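You operate a simulated robot arm through the tools that you are given. There is no shell and no other tool. Be economical: measure what you need, move in short steps, check, and stop when the job is done.

You run a simulated robot arm. Do the job below in one go: nothing can be reset, and whatever is moved stays where it is left.

## Task
Fetch the small carton from the glue end of the long bench and set it on the tape roll.

The check looks at the end state, three seconds after you hand in, the way a careful person would. Anything else that was tipped, shoved, dropped, spilled or broken makes it a failure.

## Robot
A 7-joint arm with a two-finger parallel gripper, fixed in place. Base frame: the origin is at the foot of the arm, x ahead of it, y to its left, z up; the work surface is at about z = 0. Units: cm, degrees, N and s.
With the tool pointing down near the work surface it reaches from about 24 to 62 cm from the base axis. Its first joint turns from -66.0 to 66.0 degrees. Payload 2.6 kg.
The TCP is the grasp point between the finger pads, 3 cm short of the fingertips. In the tool frame z runs along the fingers and y along their closing line. The gripper opens to 9.4 cm. The fingers are 2.8 cm wide and 1 cm thick; the gripper's body (5 by 9.6 cm) begins 5.5 cm behind the TCP.
Orientation is told as [roll, pitch, yaw] about the base's x, y, z axes, in that order, counted from this pose: with the fingers straight down and closing along the base's y, the tool's x points along the base's -x, its y along +y and its z along -z.

## Interface
- The arm moves only by the tool drive_tool. Its argument "targets" is a list of rows, each a list of 2 entries, a list of its own where there are three numbers: the shift along the base's x, y, z in units of 250 mm (1.0 is 250 mm), then the turn, a rotation vector about the base's x, y, z in units of 90 degrees (1.0 is 90 degrees). In form: [[[x, y, z], [rx, ry, rz]], ...]. A call has 1 to 10 rows; each row is the pose to reach, as a shift and turn from the pose commanded when the call began. "gripper" is the opening, from 0 (shut) to 1 (fully open), set as the call begins (left out, the last holds). A call with a number of a shift or a turn outside -1 to 1 is refused whole. Rows are played at 5 a second. More than 5 cm and 8.6 degrees between two rows, or a gripper value outside its range, and nothing of the call is played. Where a pose cannot be reached the arm comes as near as it can. A force on the tool above 40 N (or 10 N above the force at the start of the call, whichever is more), or a blocked arm, ends the call early, and 0.2 s more pass. Each finger travels about 7.2 cm/s and halts on what it meets, pressing with about 45 N; the grip force reading is that of the motor and also rises with nothing between the fingers. The clock runs only during rows and for 0.2 s after the last one: add rows that repeat a pose to give the fingers time. It gives the time, the measured TCP pose, the force on the tool (base axes), the opening and the grip force at its end, in the units of the frame above (readings bear some noise).
- Cameras (640 x 400 px; columns grow to the right, rows downward): "scene" is fixed at [2.53, 42.68, 56.01]; the picture's right is [-0.86, -0.52, 0.00], its down [-0.32, 0.53, -0.78] and it looks along [0.40, -0.67, -0.62] (base axes); focal length 345 px, centre (320, 200). "wrist" rides on the gripper at [-3.7, 0, -5.8] in the tool frame; the picture's right is [0.00, -1.00, 0.00], its down [0.97, 0.00, -0.24] and it looks along [0.24, 0.00, 0.97] (tool axes); focal length 218 px, centre (320, 200). There is no depth. A picture from a camera that has moved, and an enlarged one, comes with that camera's place and axes in the base frame and with its lens.
- get_image(camera): a new picture of that camera. The clock stands still meanwhile.
- zoom(camera, box): a new picture of the part [left, top, right, bottom] of that camera's present view, enlarged. The clock stands still meanwhile.
- job_done(): hands the job in; it is judged then, once.

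Go step by step. Nothing tells you positions but the pictures and the camera data: compare them with the known pose of the tool, close in by small moves and look again before you grip or let go. The budget is 90 turns and 36 pictures, counting those below and the enlarged ones. Unless the task says otherwise, let go and move clear before handing in, and close with one line.

The tools are called by a JSON object that holds its "api" and its "payload". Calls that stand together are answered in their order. drive_tool: Moves the arm, as the interface text tells. Its arguments: {"type":"object","properties":{"targets":{"type":"array","items":{"type":"array"}},"gripper":{"type":"number"}},"required":["targets"]} The other tools are called the same way: get_image (camera) takes a picture; zoom (camera, box) takes an enlarged picture of a part of a camera's view; job_done () hands the job in.

At the start:

```text
clock: 0.0
ee_pos: [45.29, 3.86, 24.32]
tool_rot: [0.0, 0.1, 0.1]
wrist_force: [-0.3, -0.6, -1.2]
opening: 9.41
gripper_force: 0.2
```

scene: 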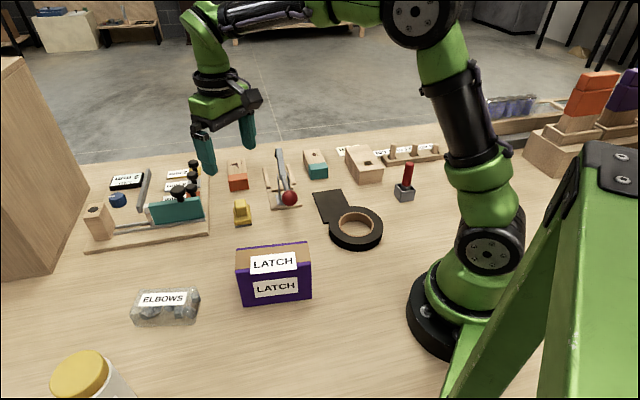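
wrist: 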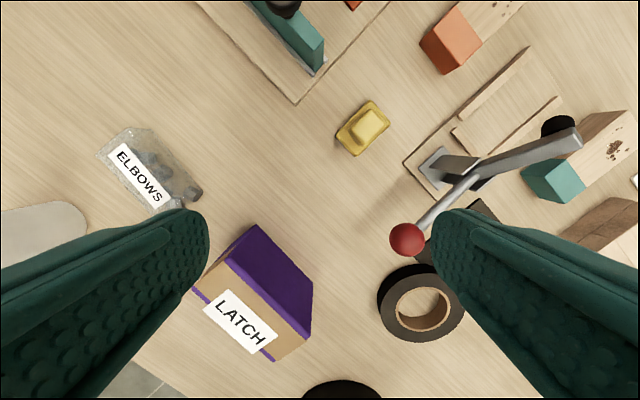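

I see a LATCH carton, an ELBOWS pack, a tape roll and a yellow-capped jar; I need to find out which is the glue end and the small carton. I zoom in on the parts of the scene.

{"api": "zoom", "payload": {"camera": "scene", "box": [0, 220, 330, 400]}}

{"api": "zoom", "payload": {"camera": "scene", "box": [80, 130, 420, 260]}}

{"api": "zoom", "payload": {"camera": "scene", "box": [400, 60, 640, 220]}}

```text
1.94 times, centred on (165, 310) of scene
camera zoom: at [2.53, 42.68, 56.01], right [-0.86, -0.52, 0.0], down [-0.32, 0.53, -0.78], along [0.4, -0.67, -0.62], focal length 669 px, centre (621, -13)
```

zoom: 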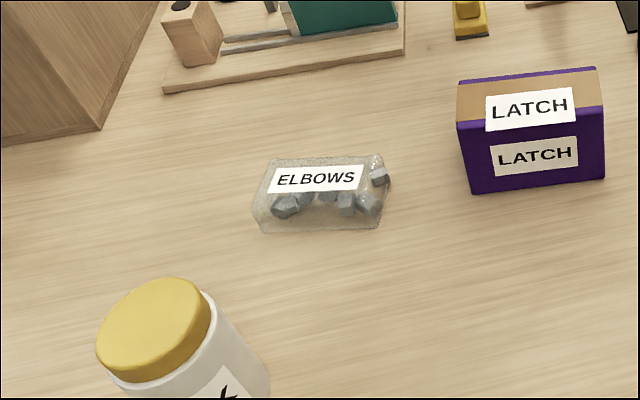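

```text
1.88 times, centred on (250, 195) of scene
camera zoom: at [2.53, 42.68, 56.01], right [-0.86, -0.52, 0.0], down [-0.32, 0.53, -0.78], along [0.4, -0.67, -0.62], focal length 650 px, centre (452, 209)
```

zoom: 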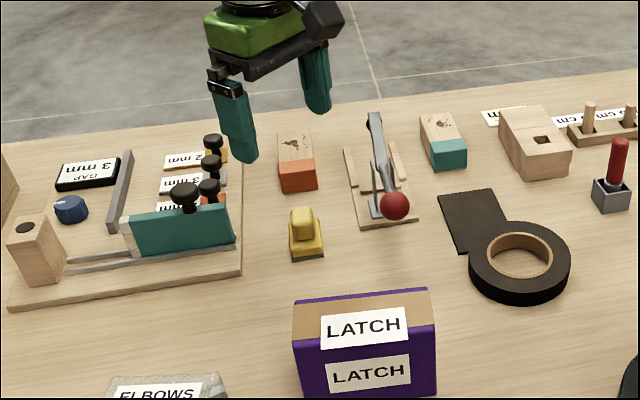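

```text
2.50 times, centred on (520, 140) of scene
camera zoom: at [2.53, 42.68, 56.01], right [-0.86, -0.52, 0.0], down [-0.32, 0.53, -0.78], along [0.4, -0.67, -0.62], focal length 863 px, centre (-180, 350)
```

zoom: 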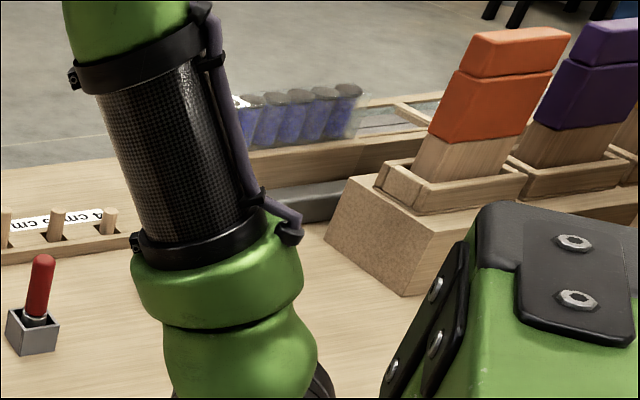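

The yellow jar stands near (40, 41), off at the +y end, and things there may be out of view. I swing the wrist that way, high up, to look.

{"api": "drive_tool", "payload": {"targets": [[[0, 0.15, 0.1], [0, 0, 0]], [[0, 0.3, 0.2], [0, 0, 0]], [[-0.03, 0.45, 0.25], [0, 0, 0]], [[-0.06, 0.6, 0.25], [0, 0, 0]], [[-0.09, 0.75, 0.25], [0, 0, 0]], [[-0.12, 0.9, 0.25], [0, 0, 0]], [[-0.2, 1.0, 0.25], [0, 0, 0]]]}}

{"api": "get_image", "payload": {"camera": "wrist"}}

```text
clock: 1.6
ee_pos: [40.1, 29.12, 30.64]
tool_rot: [0.1, 0.0, 0.0]
wrist_force: [-0.5, -0.1, -0.7]
opening: 9.4
gripper_force: 0.0
```

```text
30 pictures are left
camera wrist: at [43.64, 29.05, 36.5], right [0.0, -1.0, 0.0], down [-0.97, 0.0, 0.24], along [-0.24, 0.0, -0.97], focal length 218 px, centre (320, 200)
```

wrist: 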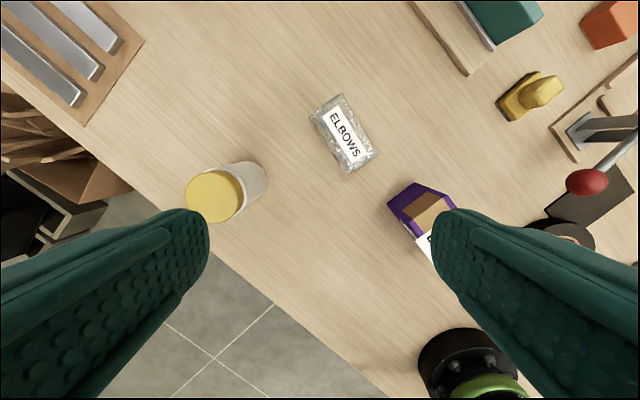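

Only one carton (LATCH) shows near here, but the bench runs diagonally, so I tilt the camera outward to check the far end and the jar's label.

{"api": "drive_tool", "payload": {"targets": [[[-0.1, 0, 0], [0, -0.09, 0]], [[-0.2, 0, 0], [0, -0.18, 0]], [[-0.3, 0, 0], [0, -0.27, 0]], [[-0.3, 0, 0], [0, -0.36, 0]], [[-0.3, 0, 0], [0, -0.45, 0]], [[-0.3, 0, 0], [0, -0.54, 0]], [[-0.3, 0, 0], [0, -0.63, 0]]]}}

{"api": "get_image", "payload": {"camera": "wrist"}}

```text
clock: 3.2
ee_pos: [32.71, 29.06, 30.56]
tool_rot: [0.0, -56.7, 0.2]
wrist_force: [0.7, -0.2, 0.1]
opening: 9.39
gripper_force: 0.1
```

```text
29 pictures are left
camera wrist: at [29.72, 28.95, 36.86], right [0.0, -1.0, 0.0], down [-0.73, 0.0, -0.68], along [0.68, 0.0, -0.73], focal length 218 px, centre (320, 200)
```

wrist: 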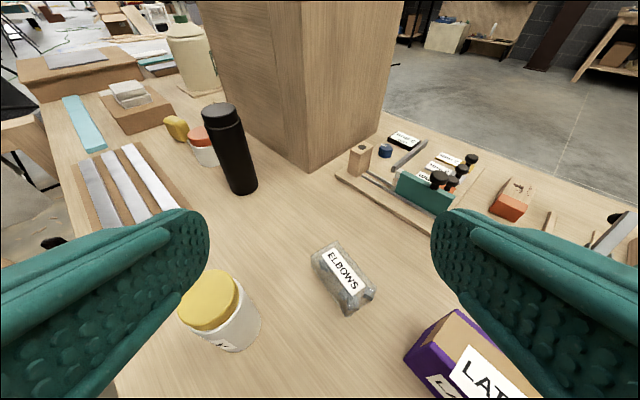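

The bench goes on well past my reach. I zoom on the jar's label and the far items, to identify the glue end.

{"api": "zoom", "payload": {"camera": "wrist", "box": [0, 20, 280, 195]}}

{"api": "zoom", "payload": {"camera": "wrist", "box": [170, 260, 290, 360]}}

```text
2.29 times, centred on (140, 108) of wrist
camera zoom: at [29.72, 28.95, 36.86], right [0.0, -1.0, 0.0], down [-0.73, 0.0, -0.68], along [0.68, 0.0, -0.73], focal length 499 px, centre (731, 411)
```

zoom: 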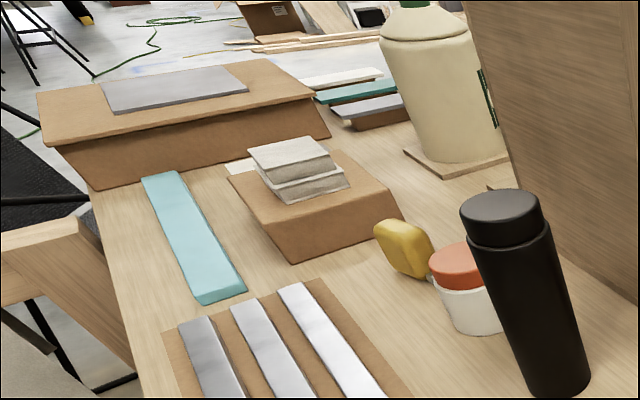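

```text
4.00 times, centred on (230, 310) of wrist
camera zoom: at [29.72, 28.95, 36.86], right [0.0, -1.0, 0.0], down [-0.73, 0.0, -0.68], along [0.68, 0.0, -0.73], focal length 873 px, centre (680, -240)
```

zoom: 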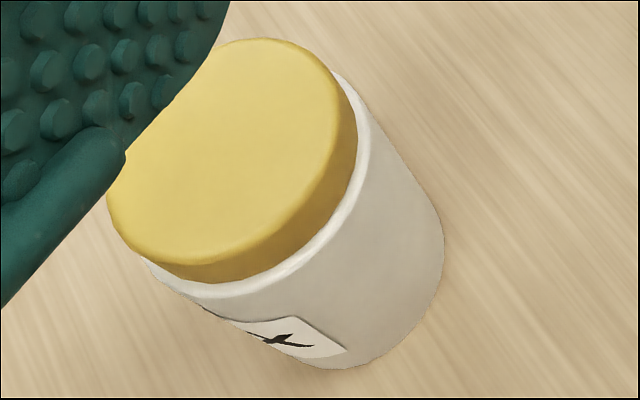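

The glue end is still not certain, so I also inspect the opposite (−y) end for another carton. I level the tool and swing over there at height.

{"api": "drive_tool", "payload": {"targets": [[[0.05, -0.1, 0], [0, 0.09, 0]], [[0.1, -0.2, 0], [0, 0.18, 0]], [[0.15, -0.3, 0], [0, 0.27, 0]], [[0.2, -0.4, 0], [0, 0.36, 0]], [[0.25, -0.5, 0], [0, 0.45, 0]], [[0.3, -0.6, 0], [0, 0.54, 0]], [[0.3, -0.7, 0], [0, 0.63, 0]], [[0.3, -0.85, 0], [0, 0.63, 0]], [[0.3, -1.0, 0], [0, 0.63, 0]]]}}

{"api": "drive_tool", "payload": {"targets": [[[0, -0.18, 0], [0, 0, 0]], [[0, -0.36, 0], [0, 0, 0]], [[0, -0.54, 0], [0.0, 0, 0]], [[0, -0.72, 0], [-0.09, 0, 0]], [[-0.1, -0.85, 0], [-0.18, 0, 0]], [[-0.15, -0.95, 0], [-0.27, 0, 0]], [[-0.2, -1.0, 0], [-0.36, 0, 0]]]}}

{"api": "get_image", "payload": {"camera": "wrist"}}

```text
clock: 5.2
ee_pos: [40.13, 4.05, 30.5]
tool_rot: [-0.1, -0.1, 0.1]
wrist_force: [0.9, -0.8, 0.7]
opening: 9.41
gripper_force: 0.0
```

```text
clock: 6.8
ee_pos: [35.01, -20.93, 30.56]
tool_rot: [-32.6, 0.0, 0.0]
wrist_force: [-0.2, 0.2, 0.3]
opening: 9.42
gripper_force: 0.1
```

```text
26 pictures are left
camera wrist: at [38.72, -17.89, 35.47], right [0.0, -0.84, 0.54], down [-0.97, 0.13, 0.2], along [-0.24, -0.52, -0.82], focal length 218 px, centre (320, 200)
```

wrist: 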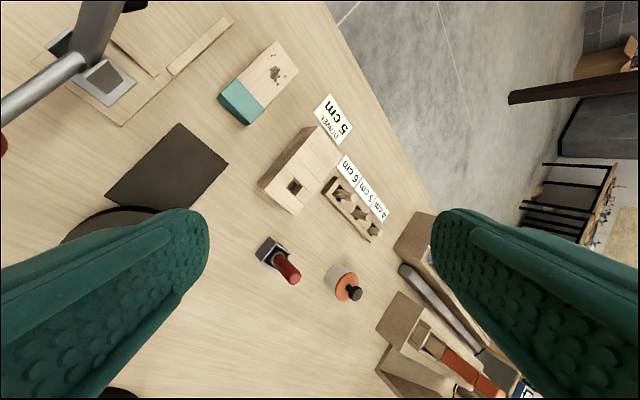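

This end holds dowel tools, a screwdriver and a small orange-topped pot. I tilt further to see the rest of it.

{"api": "drive_tool", "payload": {"targets": [[[0, 0, 0.05], [0, 0.09, 0]], [[0, 0, 0.1], [0, 0.18, 0]], [[0, 0, 0.15], [0, 0.27, 0]], [[0, 0, 0.15], [0, 0.36, 0]]]}}

{"api": "get_image", "payload": {"camera": "wrist"}}

{"api": "get_image", "payload": {"camera": "scene"}}

```text
clock: 7.8
ee_pos: [35.17, -21.11, 34.26]
tool_rot: [-32.5, 32.5, 0.0]
wrist_force: [0.1, -0.8, -0.5]
opening: 9.39
gripper_force: 0.0
```

```text
25 pictures are left
camera wrist: at [40.78, -17.91, 36.52], right [0.29, -0.84, 0.45], down [-0.71, 0.13, 0.69], along [-0.64, -0.52, -0.56], focal length 218 px, centre (320, 200)
```

wrist: 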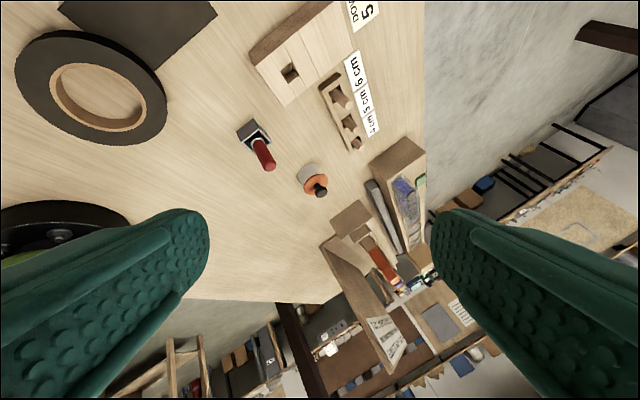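

```text
24 pictures are left
```

scene: 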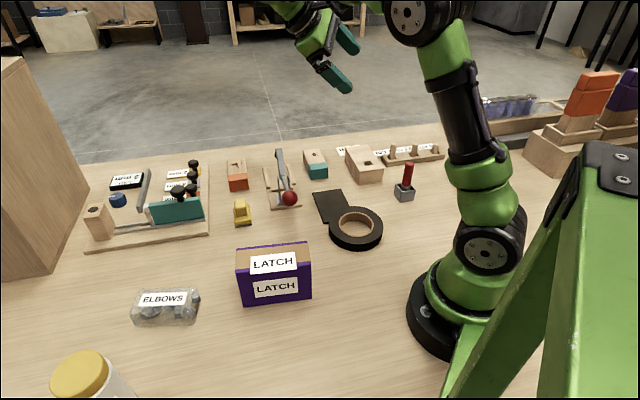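

No carton at that end, so the LATCH carton, on the jar/glue side, is the one. I go back to a level tool and position over it.

{"api": "drive_tool", "payload": {"targets": [[[0, 0.1, 0], [0, -0.09, 0]], [[0, 0.2, 0], [0, -0.18, 0]], [[0, 0.3, 0], [0, -0.27, 0]], [[0, 0.4, 0], [0, -0.36, 0]]]}}

{"api": "drive_tool", "payload": {"targets": [[[0, 0.12, -0.02], [0.09, 0, 0]], [[0, 0.24, -0.04], [0.18, 0, 0]], [[0, 0.36, -0.07], [0.27, 0, 0]], [[0, 0.48, -0.1], [0.36, 0, 0]], [[0, 0.6, -0.15], [0.36, 0, 0]], [[0, 0.75, -0.15], [0.36, 0, 0]], [[0, 0.9, -0.15], [0.36, 0, 0]]]}}

{"api": "get_image", "payload": {"camera": "wrist"}}

```text
clock: 8.8
ee_pos: [35.16, -10.98, 34.42]
tool_rot: [-32.3, -0.1, 0.1]
wrist_force: [-0.1, 0.2, 0.6]
opening: 9.39
gripper_force: 0.0
```

```text
clock: 10.4
ee_pos: [35.07, 11.34, 30.55]
tool_rot: [-0.1, 0.0, 0.0]
wrist_force: [-0.3, -0.1, -1.1]
opening: 9.43
gripper_force: 0.1
```

```text
23 pictures are left
camera wrist: at [38.7, 11.39, 36.22], right [0.0, -1.0, 0.0], down [-0.97, 0.0, 0.24], along [-0.24, 0.0, -0.97], focal length 218 px, centre (320, 200)
```

wrist: 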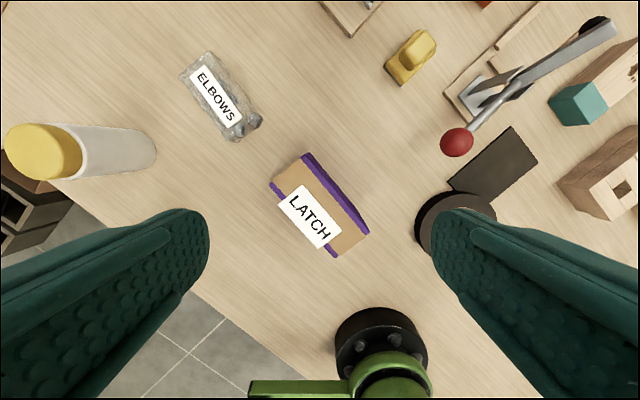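

The carton is in view from above; I enlarge it to measure its corners.

{"api": "zoom", "payload": {"camera": "wrist", "box": [240, 140, 400, 270]}}

{"api": "zoom", "payload": {"camera": "scene", "box": [220, 230, 330, 320]}}

{"api": "zoom", "payload": {"camera": "scene", "box": [300, 180, 400, 260]}}

```text
3.08 times, centred on (320, 205) of wrist
camera zoom: at [38.7, 11.39, 36.22], right [0.0, -1.0, 0.0], down [-0.97, 0.0, 0.24], along [-0.24, 0.0, -0.97], focal length 672 px, centre (320, 185)
```

zoom: 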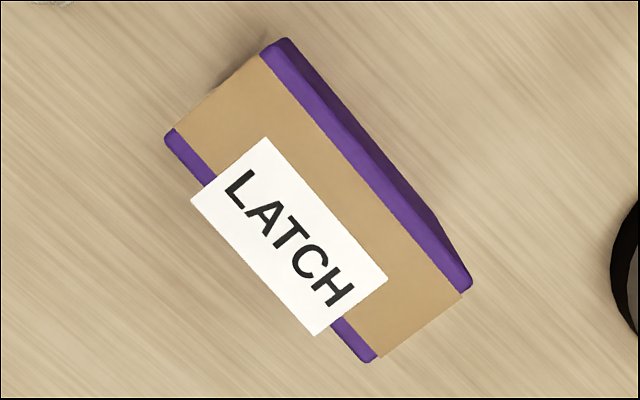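

```text
4.44 times, centred on (275, 275) of scene
camera zoom: at [2.53, 42.68, 56.01], right [-0.86, -0.52, 0.0], down [-0.32, 0.53, -0.78], along [0.4, -0.67, -0.62], focal length 1534 px, centre (520, -133)
```

zoom: 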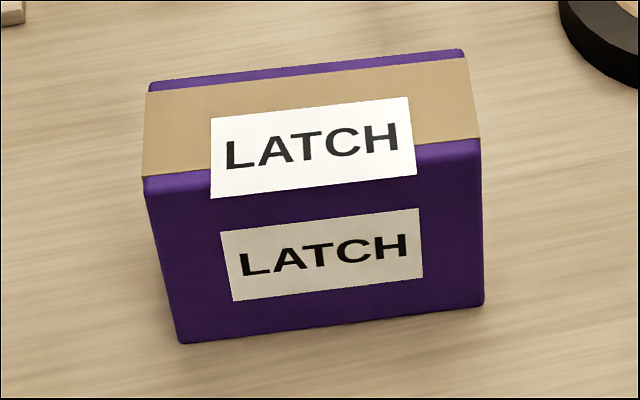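

```text
5.00 times, centred on (350, 220) of scene
camera zoom: at [2.53, 42.68, 56.01], right [-0.86, -0.52, 0.0], down [-0.32, 0.53, -0.78], along [0.4, -0.67, -0.62], focal length 1726 px, centre (170, 100)
```

zoom: 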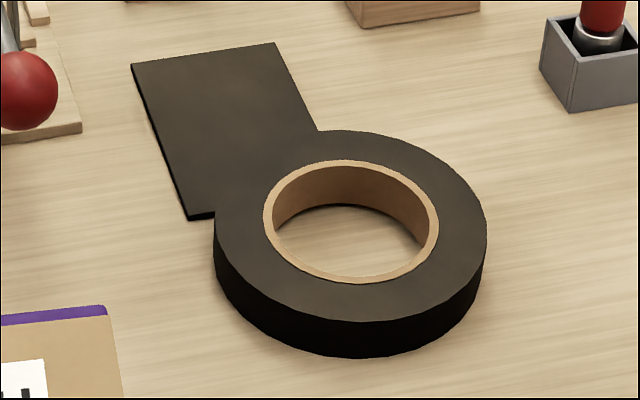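

Carton measures about 12.9 × 5.2 × 10.2 cm, centred near (31.2, 11.2), long side at about 40°; the tape roll is centred near (26, −11.6), about 12.5 cm across and 2.3 cm high. I turn the tool 40° and come in over the carton.

{"api": "drive_tool", "payload": {"targets": [[[-0.03, 0, -0.05], [0, 0, 0.09]], [[-0.06, 0, -0.1], [0, 0, 0.18]], [[-0.09, 0, -0.17], [0, 0, 0.27]], [[-0.12, 0, -0.24], [0, 0, 0.36]], [[-0.155, -0.006, -0.31], [0, 0, 0.444]], [[-0.155, -0.006, -0.38], [0, 0, 0.444]]]}}

{"api": "get_image", "payload": {"camera": "wrist"}}

{"api": "get_image", "payload": {"camera": "scene"}}

```text
clock: 11.8
ee_pos: [31.34, 11.29, 21.04]
tool_rot: [-0.1, 0.0, 40.1]
wrist_force: [0.0, 0.6, 0.4]
opening: 9.42
gripper_force: 0.0
```

```text
19 pictures are left
camera wrist: at [34.02, 13.64, 26.94], right [0.64, -0.76, 0.0], down [-0.74, -0.63, 0.24], along [-0.18, -0.15, -0.97], focal length 218 px, centre (320, 200)
```

wrist: 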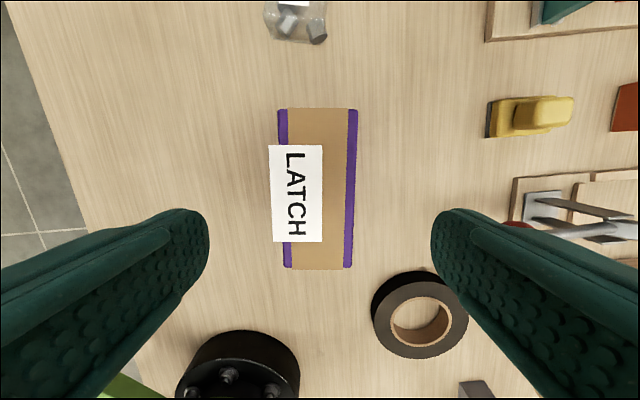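

```text
18 pictures are left
```

scene: 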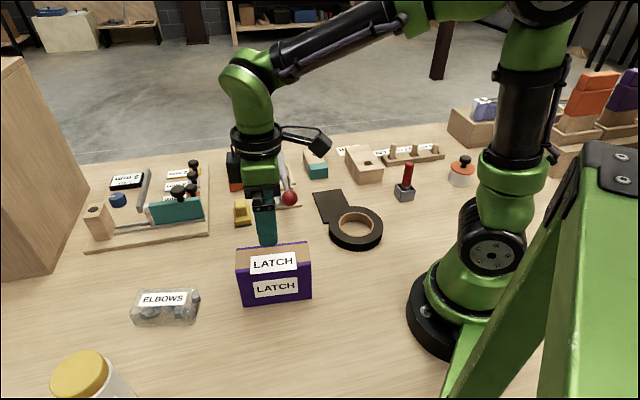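

The tool is well lined up with the carton (offset under half a centimetre), with clearance of about 1.6 cm each side. I descend to grasp height z ≈ 6.

{"api": "drive_tool", "payload": {"targets": [[[0.006, 0.014, -0.12], [0, 0, 0]], [[0.006, 0.014, -0.24], [0, 0, 0]], [[0.006, 0.014, -0.34], [0, 0, 0]], [[0.006, 0.014, -0.44], [0, 0, 0]], [[0.006, 0.014, -0.53], [0, 0, 0]], [[0.006, 0.014, -0.6], [0, 0, 0]], [[0.006, 0.014, -0.6], [0, 0, 0]]]}}

{"api": "get_image", "payload": {"camera": "wrist"}}

```text
clock: 13.4
ee_pos: [31.67, 11.67, 6.02]
tool_rot: [0.0, 0.0, 39.9]
wrist_force: [0.5, -0.3, 0.9]
opening: 9.39
gripper_force: 0.1
```

```text
17 pictures are left
camera wrist: at [34.32, 13.92, 11.85], right [0.64, -0.77, 0.0], down [-0.74, -0.62, 0.24], along [-0.18, -0.15, -0.97], focal length 218 px, centre (320, 200)
```

wrist: 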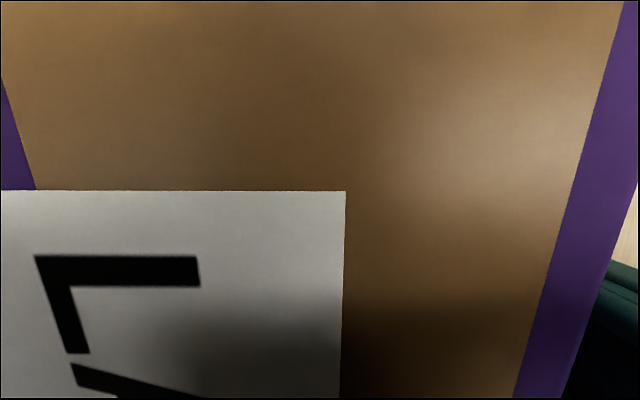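

The fingers straddle the carton without contact. I close on it.

{"api": "drive_tool", "payload": {"targets": [[[0, 0, 0], [0, 0, 0]], [[0, 0, 0], [0, 0, 0]], [[0, 0, 0], [0, 0, 0]], [[0, 0, 0], [0, 0, 0]]], "gripper": 0.5}}

```text
clock: 14.4
ee_pos: [31.64, 11.61, 6.06]
tool_rot: [0.1, 0.0, 40.0]
wrist_force: [0.3, 0.0, 0.2]
opening: 6.4
gripper_force: 45.2
```

Opening stopped at 6.4 cm with full grip force, so the carton is held. I lift a little and check.

{"api": "drive_tool", "payload": {"targets": [[[0, 0, 0.03], [0, 0, 0]], [[0, 0, 0.07], [0, 0, 0]], [[0, 0, 0.12], [0, 0, 0]], [[0, 0, 0.12], [0, 0, 0]]]}}

{"api": "get_image", "payload": {"camera": "scene"}}

```text
clock: 15.4
ee_pos: [31.53, 11.57, 8.94]
tool_rot: [0.0, 0.0, 40.0]
wrist_force: [0.0, -0.4, 0.5]
opening: 6.41
gripper_force: 45.2
```

```text
16 pictures are left
```

scene: 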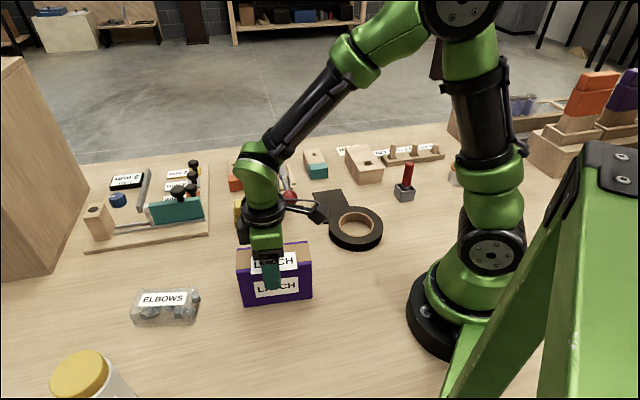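

The carton hardly seems to have risen in the picture; I zoom to compare.

{"api": "zoom", "payload": {"camera": "scene", "box": [220, 230, 330, 320]}}

```text
4.44 times, centred on (275, 275) of scene
camera zoom: at [2.53, 42.68, 56.01], right [-0.86, -0.52, 0.0], down [-0.32, 0.53, -0.78], along [0.4, -0.67, -0.62], focal length 1534 px, centre (520, -133)
```

zoom: 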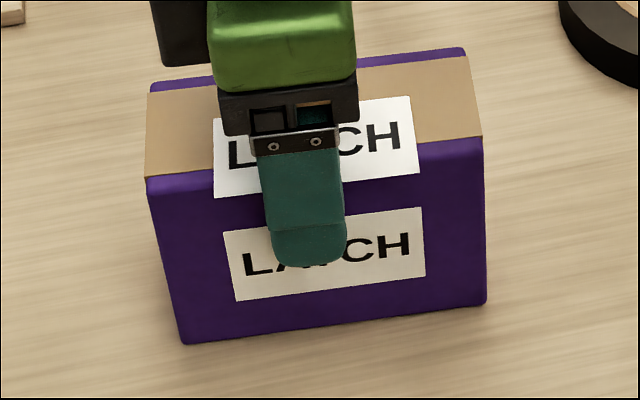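

The fingers rose but the carton stayed put, with almost no load felt. I look from the wrist to see how the fingers sit.

{"api": "get_image", "payload": {"camera": "wrist"}}

```text
14 pictures are left
camera wrist: at [34.17, 13.98, 14.76], right [0.64, -0.77, 0.0], down [-0.74, -0.62, 0.24], along [-0.18, -0.15, -0.97], focal length 218 px, centre (320, 200)
```

wrist: 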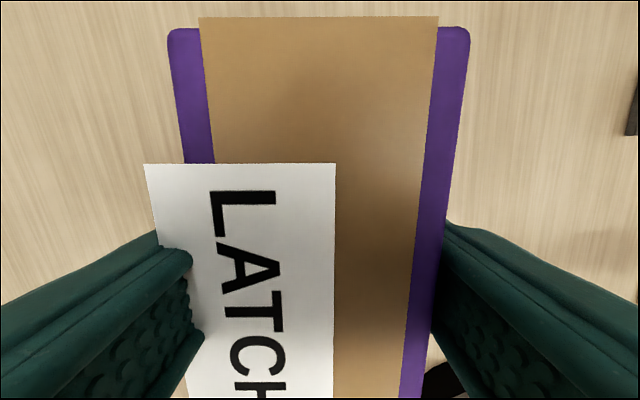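

The fingers show about 0.4 cm of gap at the top of the carton, and the overhanging label may be what they met. I command a full close to see whether the opening changes.

{"api": "drive_tool", "payload": {"targets": [[[0, 0, 0], [0, 0, 0]], [[0, 0, 0], [0, 0, 0]], [[0, 0, 0], [0, 0, 0]]], "gripper": 0}}

{"api": "drive_tool", "payload": {"targets": [[[0, 0, 0.02], [0, 0, 0]]]}}

```text
clock: 16.2
ee_pos: [31.53, 11.69, 8.97]
tool_rot: [0.0, 0.1, 40.0]
wrist_force: [-0.3, -1.0, 0.0]
opening: 6.39
gripper_force: 45.1
```

```text
clock: 16.6
ee_pos: [31.45, 11.61, 9.41]
tool_rot: [0.0, 0.0, 40.0]
wrist_force: [-0.2, 0.4, -2.8]
opening: 6.41
gripper_force: 44.8
```

A faint downward pull of about 3 N showed up this time. I check whether the carton moved.

{"api": "zoom", "payload": {"camera": "scene", "box": [220, 230, 330, 320]}}

```text
4.44 times, centred on (275, 275) of scene
camera zoom: at [2.53, 42.68, 56.01], right [-0.86, -0.52, 0.0], down [-0.32, 0.53, -0.78], along [0.4, -0.67, -0.62], focal length 1534 px, centre (520, -133)
```

zoom: 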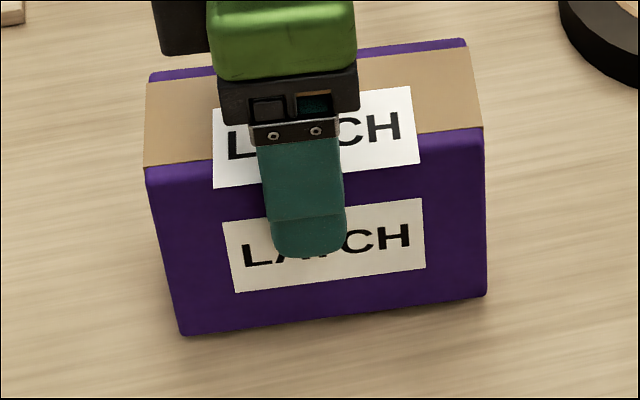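

The carton did rise now, by the same half centimetre as the tool. I keep lifting slowly and watch the load.

{"api": "drive_tool", "payload": {"targets": [[[0, 0, 0.02], [0, 0, 0]], [[0, 0, 0.04], [0, 0, 0]], [[0, 0, 0.06], [0, 0, 0]], [[0, 0, 0.08], [0, 0, 0]], [[0, 0, 0.08], [0, 0, 0]]]}}

{"api": "zoom", "payload": {"camera": "scene", "box": [220, 220, 330, 310]}}

```text
clock: 17.8
ee_pos: [31.43, 11.65, 11.57]
tool_rot: [0.0, -0.1, 40.0]
wrist_force: [0.7, -0.2, -2.4]
opening: 6.43
gripper_force: 44.7
```

```text
4.44 times, centred on (275, 265) of scene
camera zoom: at [2.53, 42.68, 56.01], right [-0.86, -0.52, 0.0], down [-0.32, 0.53, -0.78], along [0.4, -0.67, -0.62], focal length 1534 px, centre (520, -89)
```

zoom: 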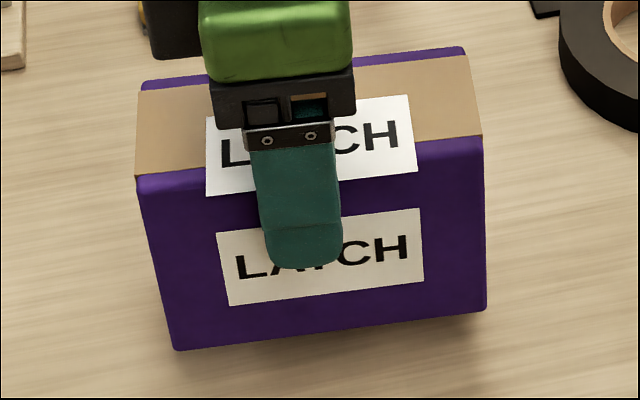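

The carton is now held, with the bottom about 2.6 cm up and roughly 3 N load. I raise it well clear and carry it slowly toward the tape roll.

{"api": "drive_tool", "payload": {"targets": [[[0, 0, 0.04], [0, 0, 0]], [[0, 0, 0.09], [0, 0, 0]], [[0, 0, 0.15], [0, 0, 0]], [[0, 0, 0.21], [0, 0, 0]], [[0, 0, 0.26], [0, 0, 0]], [[0, 0, 0.3], [0, 0, 0]], [[0, 0, 0.3], [0, 0, 0]]]}}

{"api": "drive_tool", "payload": {"targets": [[[-0.01, -0.04, 0], [0, 0, 0]], [[-0.04, -0.13, 0], [0, 0, 0]], [[-0.07, -0.24, 0], [0, 0, 0]], [[-0.1, -0.36, 0], [0, 0, 0]], [[-0.13, -0.48, 0], [0, 0, 0]], [[-0.16, -0.6, 0], [0, 0, 0]], [[-0.19, -0.72, 0], [0, 0, 0]], [[-0.21, -0.82, 0], [0, 0, 0]], [[-0.22, -0.89, 0], [0, 0, 0]], [[-0.224, -0.918, 0], [0, 0, 0]]]}}

{"api": "get_image", "payload": {"camera": "scene"}}

{"api": "get_image", "payload": {"camera": "wrist"}}

```text
clock: 19.4
ee_pos: [31.45, 11.62, 18.9]
tool_rot: [0.0, -0.1, 40.0]
wrist_force: [0.2, -0.6, -2.9]
opening: 6.42
gripper_force: 44.7
```

```text
clock: 21.6
ee_pos: [25.78, -11.42, 19.13]
tool_rot: [-0.1, 0.0, 39.9]
wrist_force: [-0.6, 0.8, -3.0]
opening: 6.4
gripper_force: 44.8
```

```text
11 pictures are left
```

scene: 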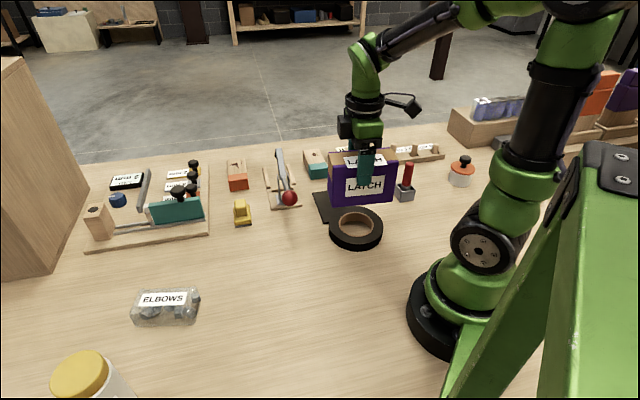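

```text
10 pictures are left
camera wrist: at [28.54, -9.05, 24.91], right [0.64, -0.77, 0.0], down [-0.74, -0.62, 0.24], along [-0.18, -0.15, -0.97], focal length 218 px, centre (320, 200)
```

wrist: 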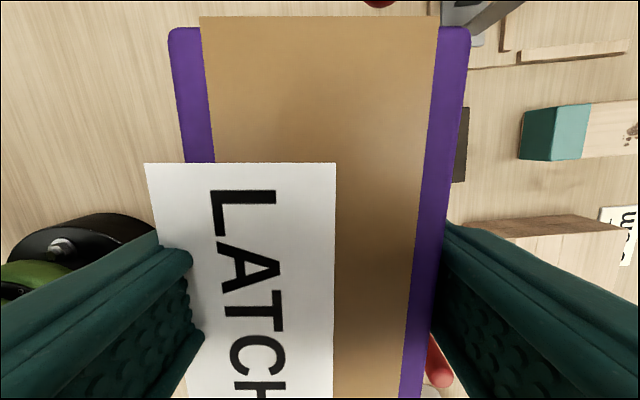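

The carton hangs unchanged and sits roughly over the tape roll. I lower it to about 2 cm above the roll and check alignment.

{"api": "drive_tool", "payload": {"targets": [[[0, 0, -0.04], [0, 0, 0]], [[0, 0, -0.08], [0, 0, 0]], [[0, 0, -0.13], [0, 0, 0]], [[0, 0, -0.18], [0, 0, 0]], [[0, 0, -0.22], [0, 0, 0]], [[0, 0, -0.22], [0, 0, 0]]]}}

{"api": "zoom", "payload": {"camera": "scene", "box": [290, 170, 420, 265]}}

```text
clock: 23.0
ee_pos: [25.71, -11.29, 13.52]
tool_rot: [0.0, -0.1, 40.0]
wrist_force: [0.4, 0.1, -2.9]
opening: 6.39
gripper_force: 45.7
```

```text
4.21 times, centred on (355, 218) of scene
camera zoom: at [2.53, 42.68, 56.01], right [-0.86, -0.52, 0.0], down [-0.32, 0.53, -0.78], along [0.4, -0.67, -0.62], focal length 1453 px, centre (173, 126)
```

zoom: 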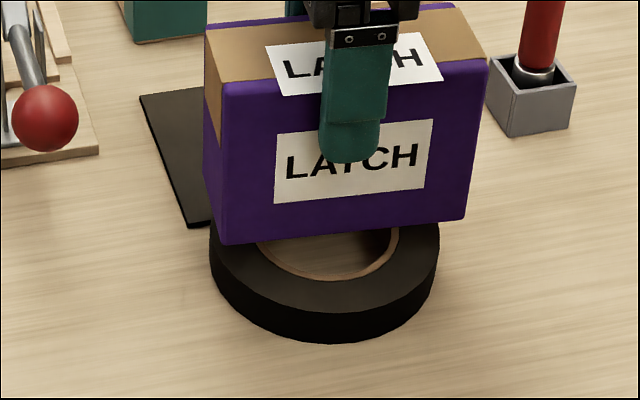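

The carton's centre works out at about (25.1, −12.0), the roll's at (25.5, −11.8): good within half a centimetre. I nudge it slightly and lower almost to contact.

{"api": "drive_tool", "payload": {"targets": [[[0.012, 0.004, -0.02], [0, 0, 0]], [[0.012, 0.004, -0.04], [0, 0, 0]], [[0.012, 0.004, -0.06], [0, 0, 0]], [[0.012, 0.004, -0.075], [0, 0, 0]]]}}

{"api": "zoom", "payload": {"camera": "scene", "box": [290, 170, 420, 265]}}

```text
clock: 24.0
ee_pos: [26.15, -11.12, 11.68]
tool_rot: [0.1, -0.1, 39.9]
wrist_force: [-7.0, 3.0, 13.9]
opening: 6.39
gripper_force: 44.9
```

```text
4.21 times, centred on (355, 218) of scene
camera zoom: at [2.52, 42.68, 56.0], right [-0.86, -0.52, 0.0], down [-0.32, 0.53, -0.78], along [0.4, -0.67, -0.62], focal length 1453 px, centre (173, 126)
```

zoom: 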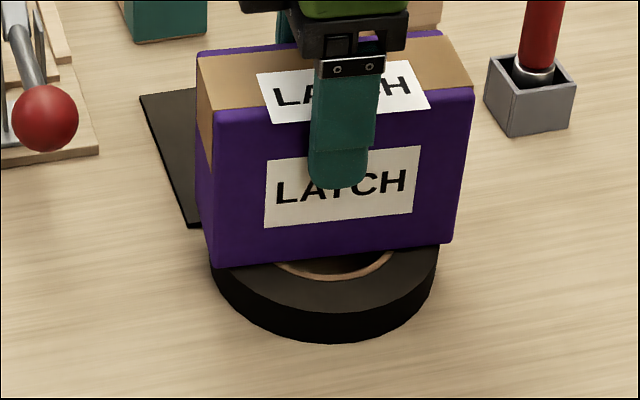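

The carton has touched down on the roll (14 N upward), centred at about (25.7, −11.9), and the roll hasn't shifted. I ease off the pressure.

{"api": "drive_tool", "payload": {"targets": [[[-0.003, 0.001, 0.003], [0, 0, 0]], [[-0.003, 0.001, 0.003], [0, 0, 0]]]}}

```text
clock: 24.6
ee_pos: [26.12, -11.07, 11.67]
tool_rot: [-0.1, 0.0, 40.0]
wrist_force: [1.5, 0.6, -1.4]
opening: 6.42
gripper_force: 45.0
```

The load is now nearly zero, so the carton rests on the roll. I open the fingers gently.

{"api": "drive_tool", "payload": {"targets": [[[0, 0, 0], [0, 0, 0]], [[0, 0, 0], [0, 0, 0]], [[0, 0, 0], [0, 0, 0]]], "gripper": 1}}

{"api": "zoom", "payload": {"camera": "scene", "box": [290, 170, 420, 265]}}

```text
clock: 25.4
ee_pos: [26.07, -11.05, 11.69]
tool_rot: [0.0, 0.0, 40.0]
wrist_force: [0.1, 0.2, -0.9]
opening: 9.43
gripper_force: 0.2
```

```text
4.21 times, centred on (355, 218) of scene
camera zoom: at [2.53, 42.68, 56.01], right [-0.86, -0.52, 0.0], down [-0.32, 0.53, -0.78], along [0.4, -0.67, -0.62], focal length 1453 px, centre (173, 126)
```

zoom: 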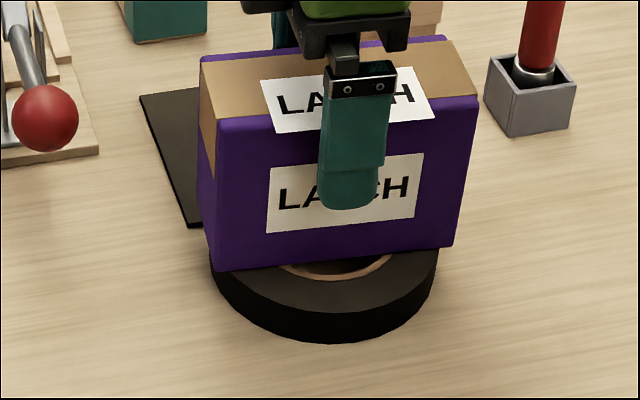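

The carton stands upright on the roll and the fingers are clear. I rise straight up and check again.

{"api": "drive_tool", "payload": {"targets": [[[0, 0, 0.04], [0, 0, 0]], [[0, 0, 0.1], [0, 0, 0]], [[0, 0, 0.2], [0, 0, 0]], [[0, 0, 0.32], [0, 0, 0]], [[0, 0, 0.45], [0, 0, 0]], [[0, 0, 0.58], [0, 0, 0]], [[0.1, 0.08, 0.65], [0, 0, 0]], [[0.2, 0.16, 0.65], [0, 0, 0]]]}}

{"api": "get_image", "payload": {"camera": "scene"}}

{"api": "get_image", "payload": {"camera": "wrist"}}

```text
clock: 27.2
ee_pos: [31.09, -6.95, 28.03]
tool_rot: [0.0, 0.0, 40.0]
wrist_force: [0.4, -0.2, -0.2]
opening: 9.42
gripper_force: 0.0
```

```text
6 pictures are left
```

scene: 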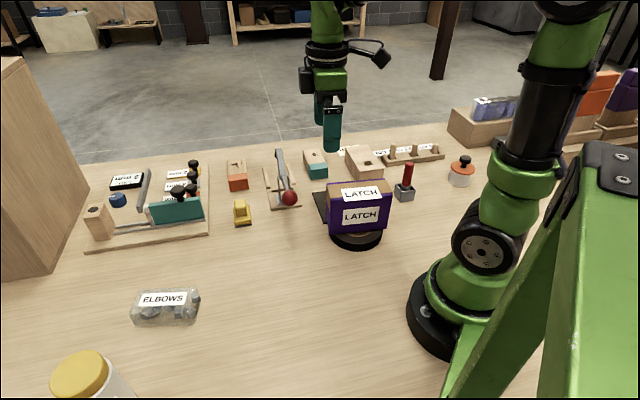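

```text
5 pictures are left
camera wrist: at [33.73, -4.6, 33.88], right [0.64, -0.77, 0.0], down [-0.74, -0.62, 0.24], along [-0.18, -0.15, -0.97], focal length 218 px, centre (320, 200)
```

wrist: 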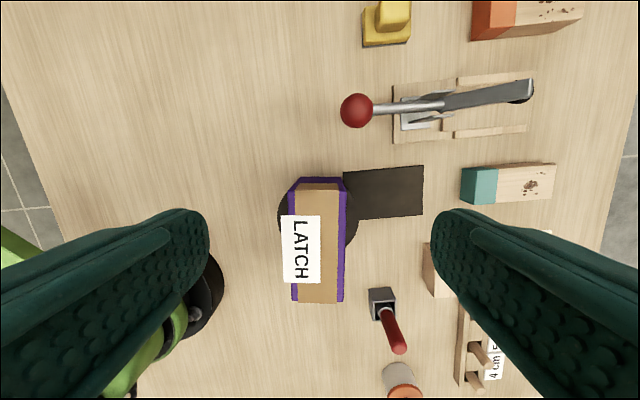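

The carton stands upright and centred on the tape roll, everything else is where it was, and the arm is clear. I hand in.

{"api": "job_done", "payload": {}}

```text
The job is handed in.
```

I set the LATCH carton upright on the tape roll, let go and moved the arm clear. In the last pictures nothing else had moved. I never found a readable glue label, so I took the end with the yellow-capped jar as the glue end. The LATCH carton was the only carton I saw within reach.
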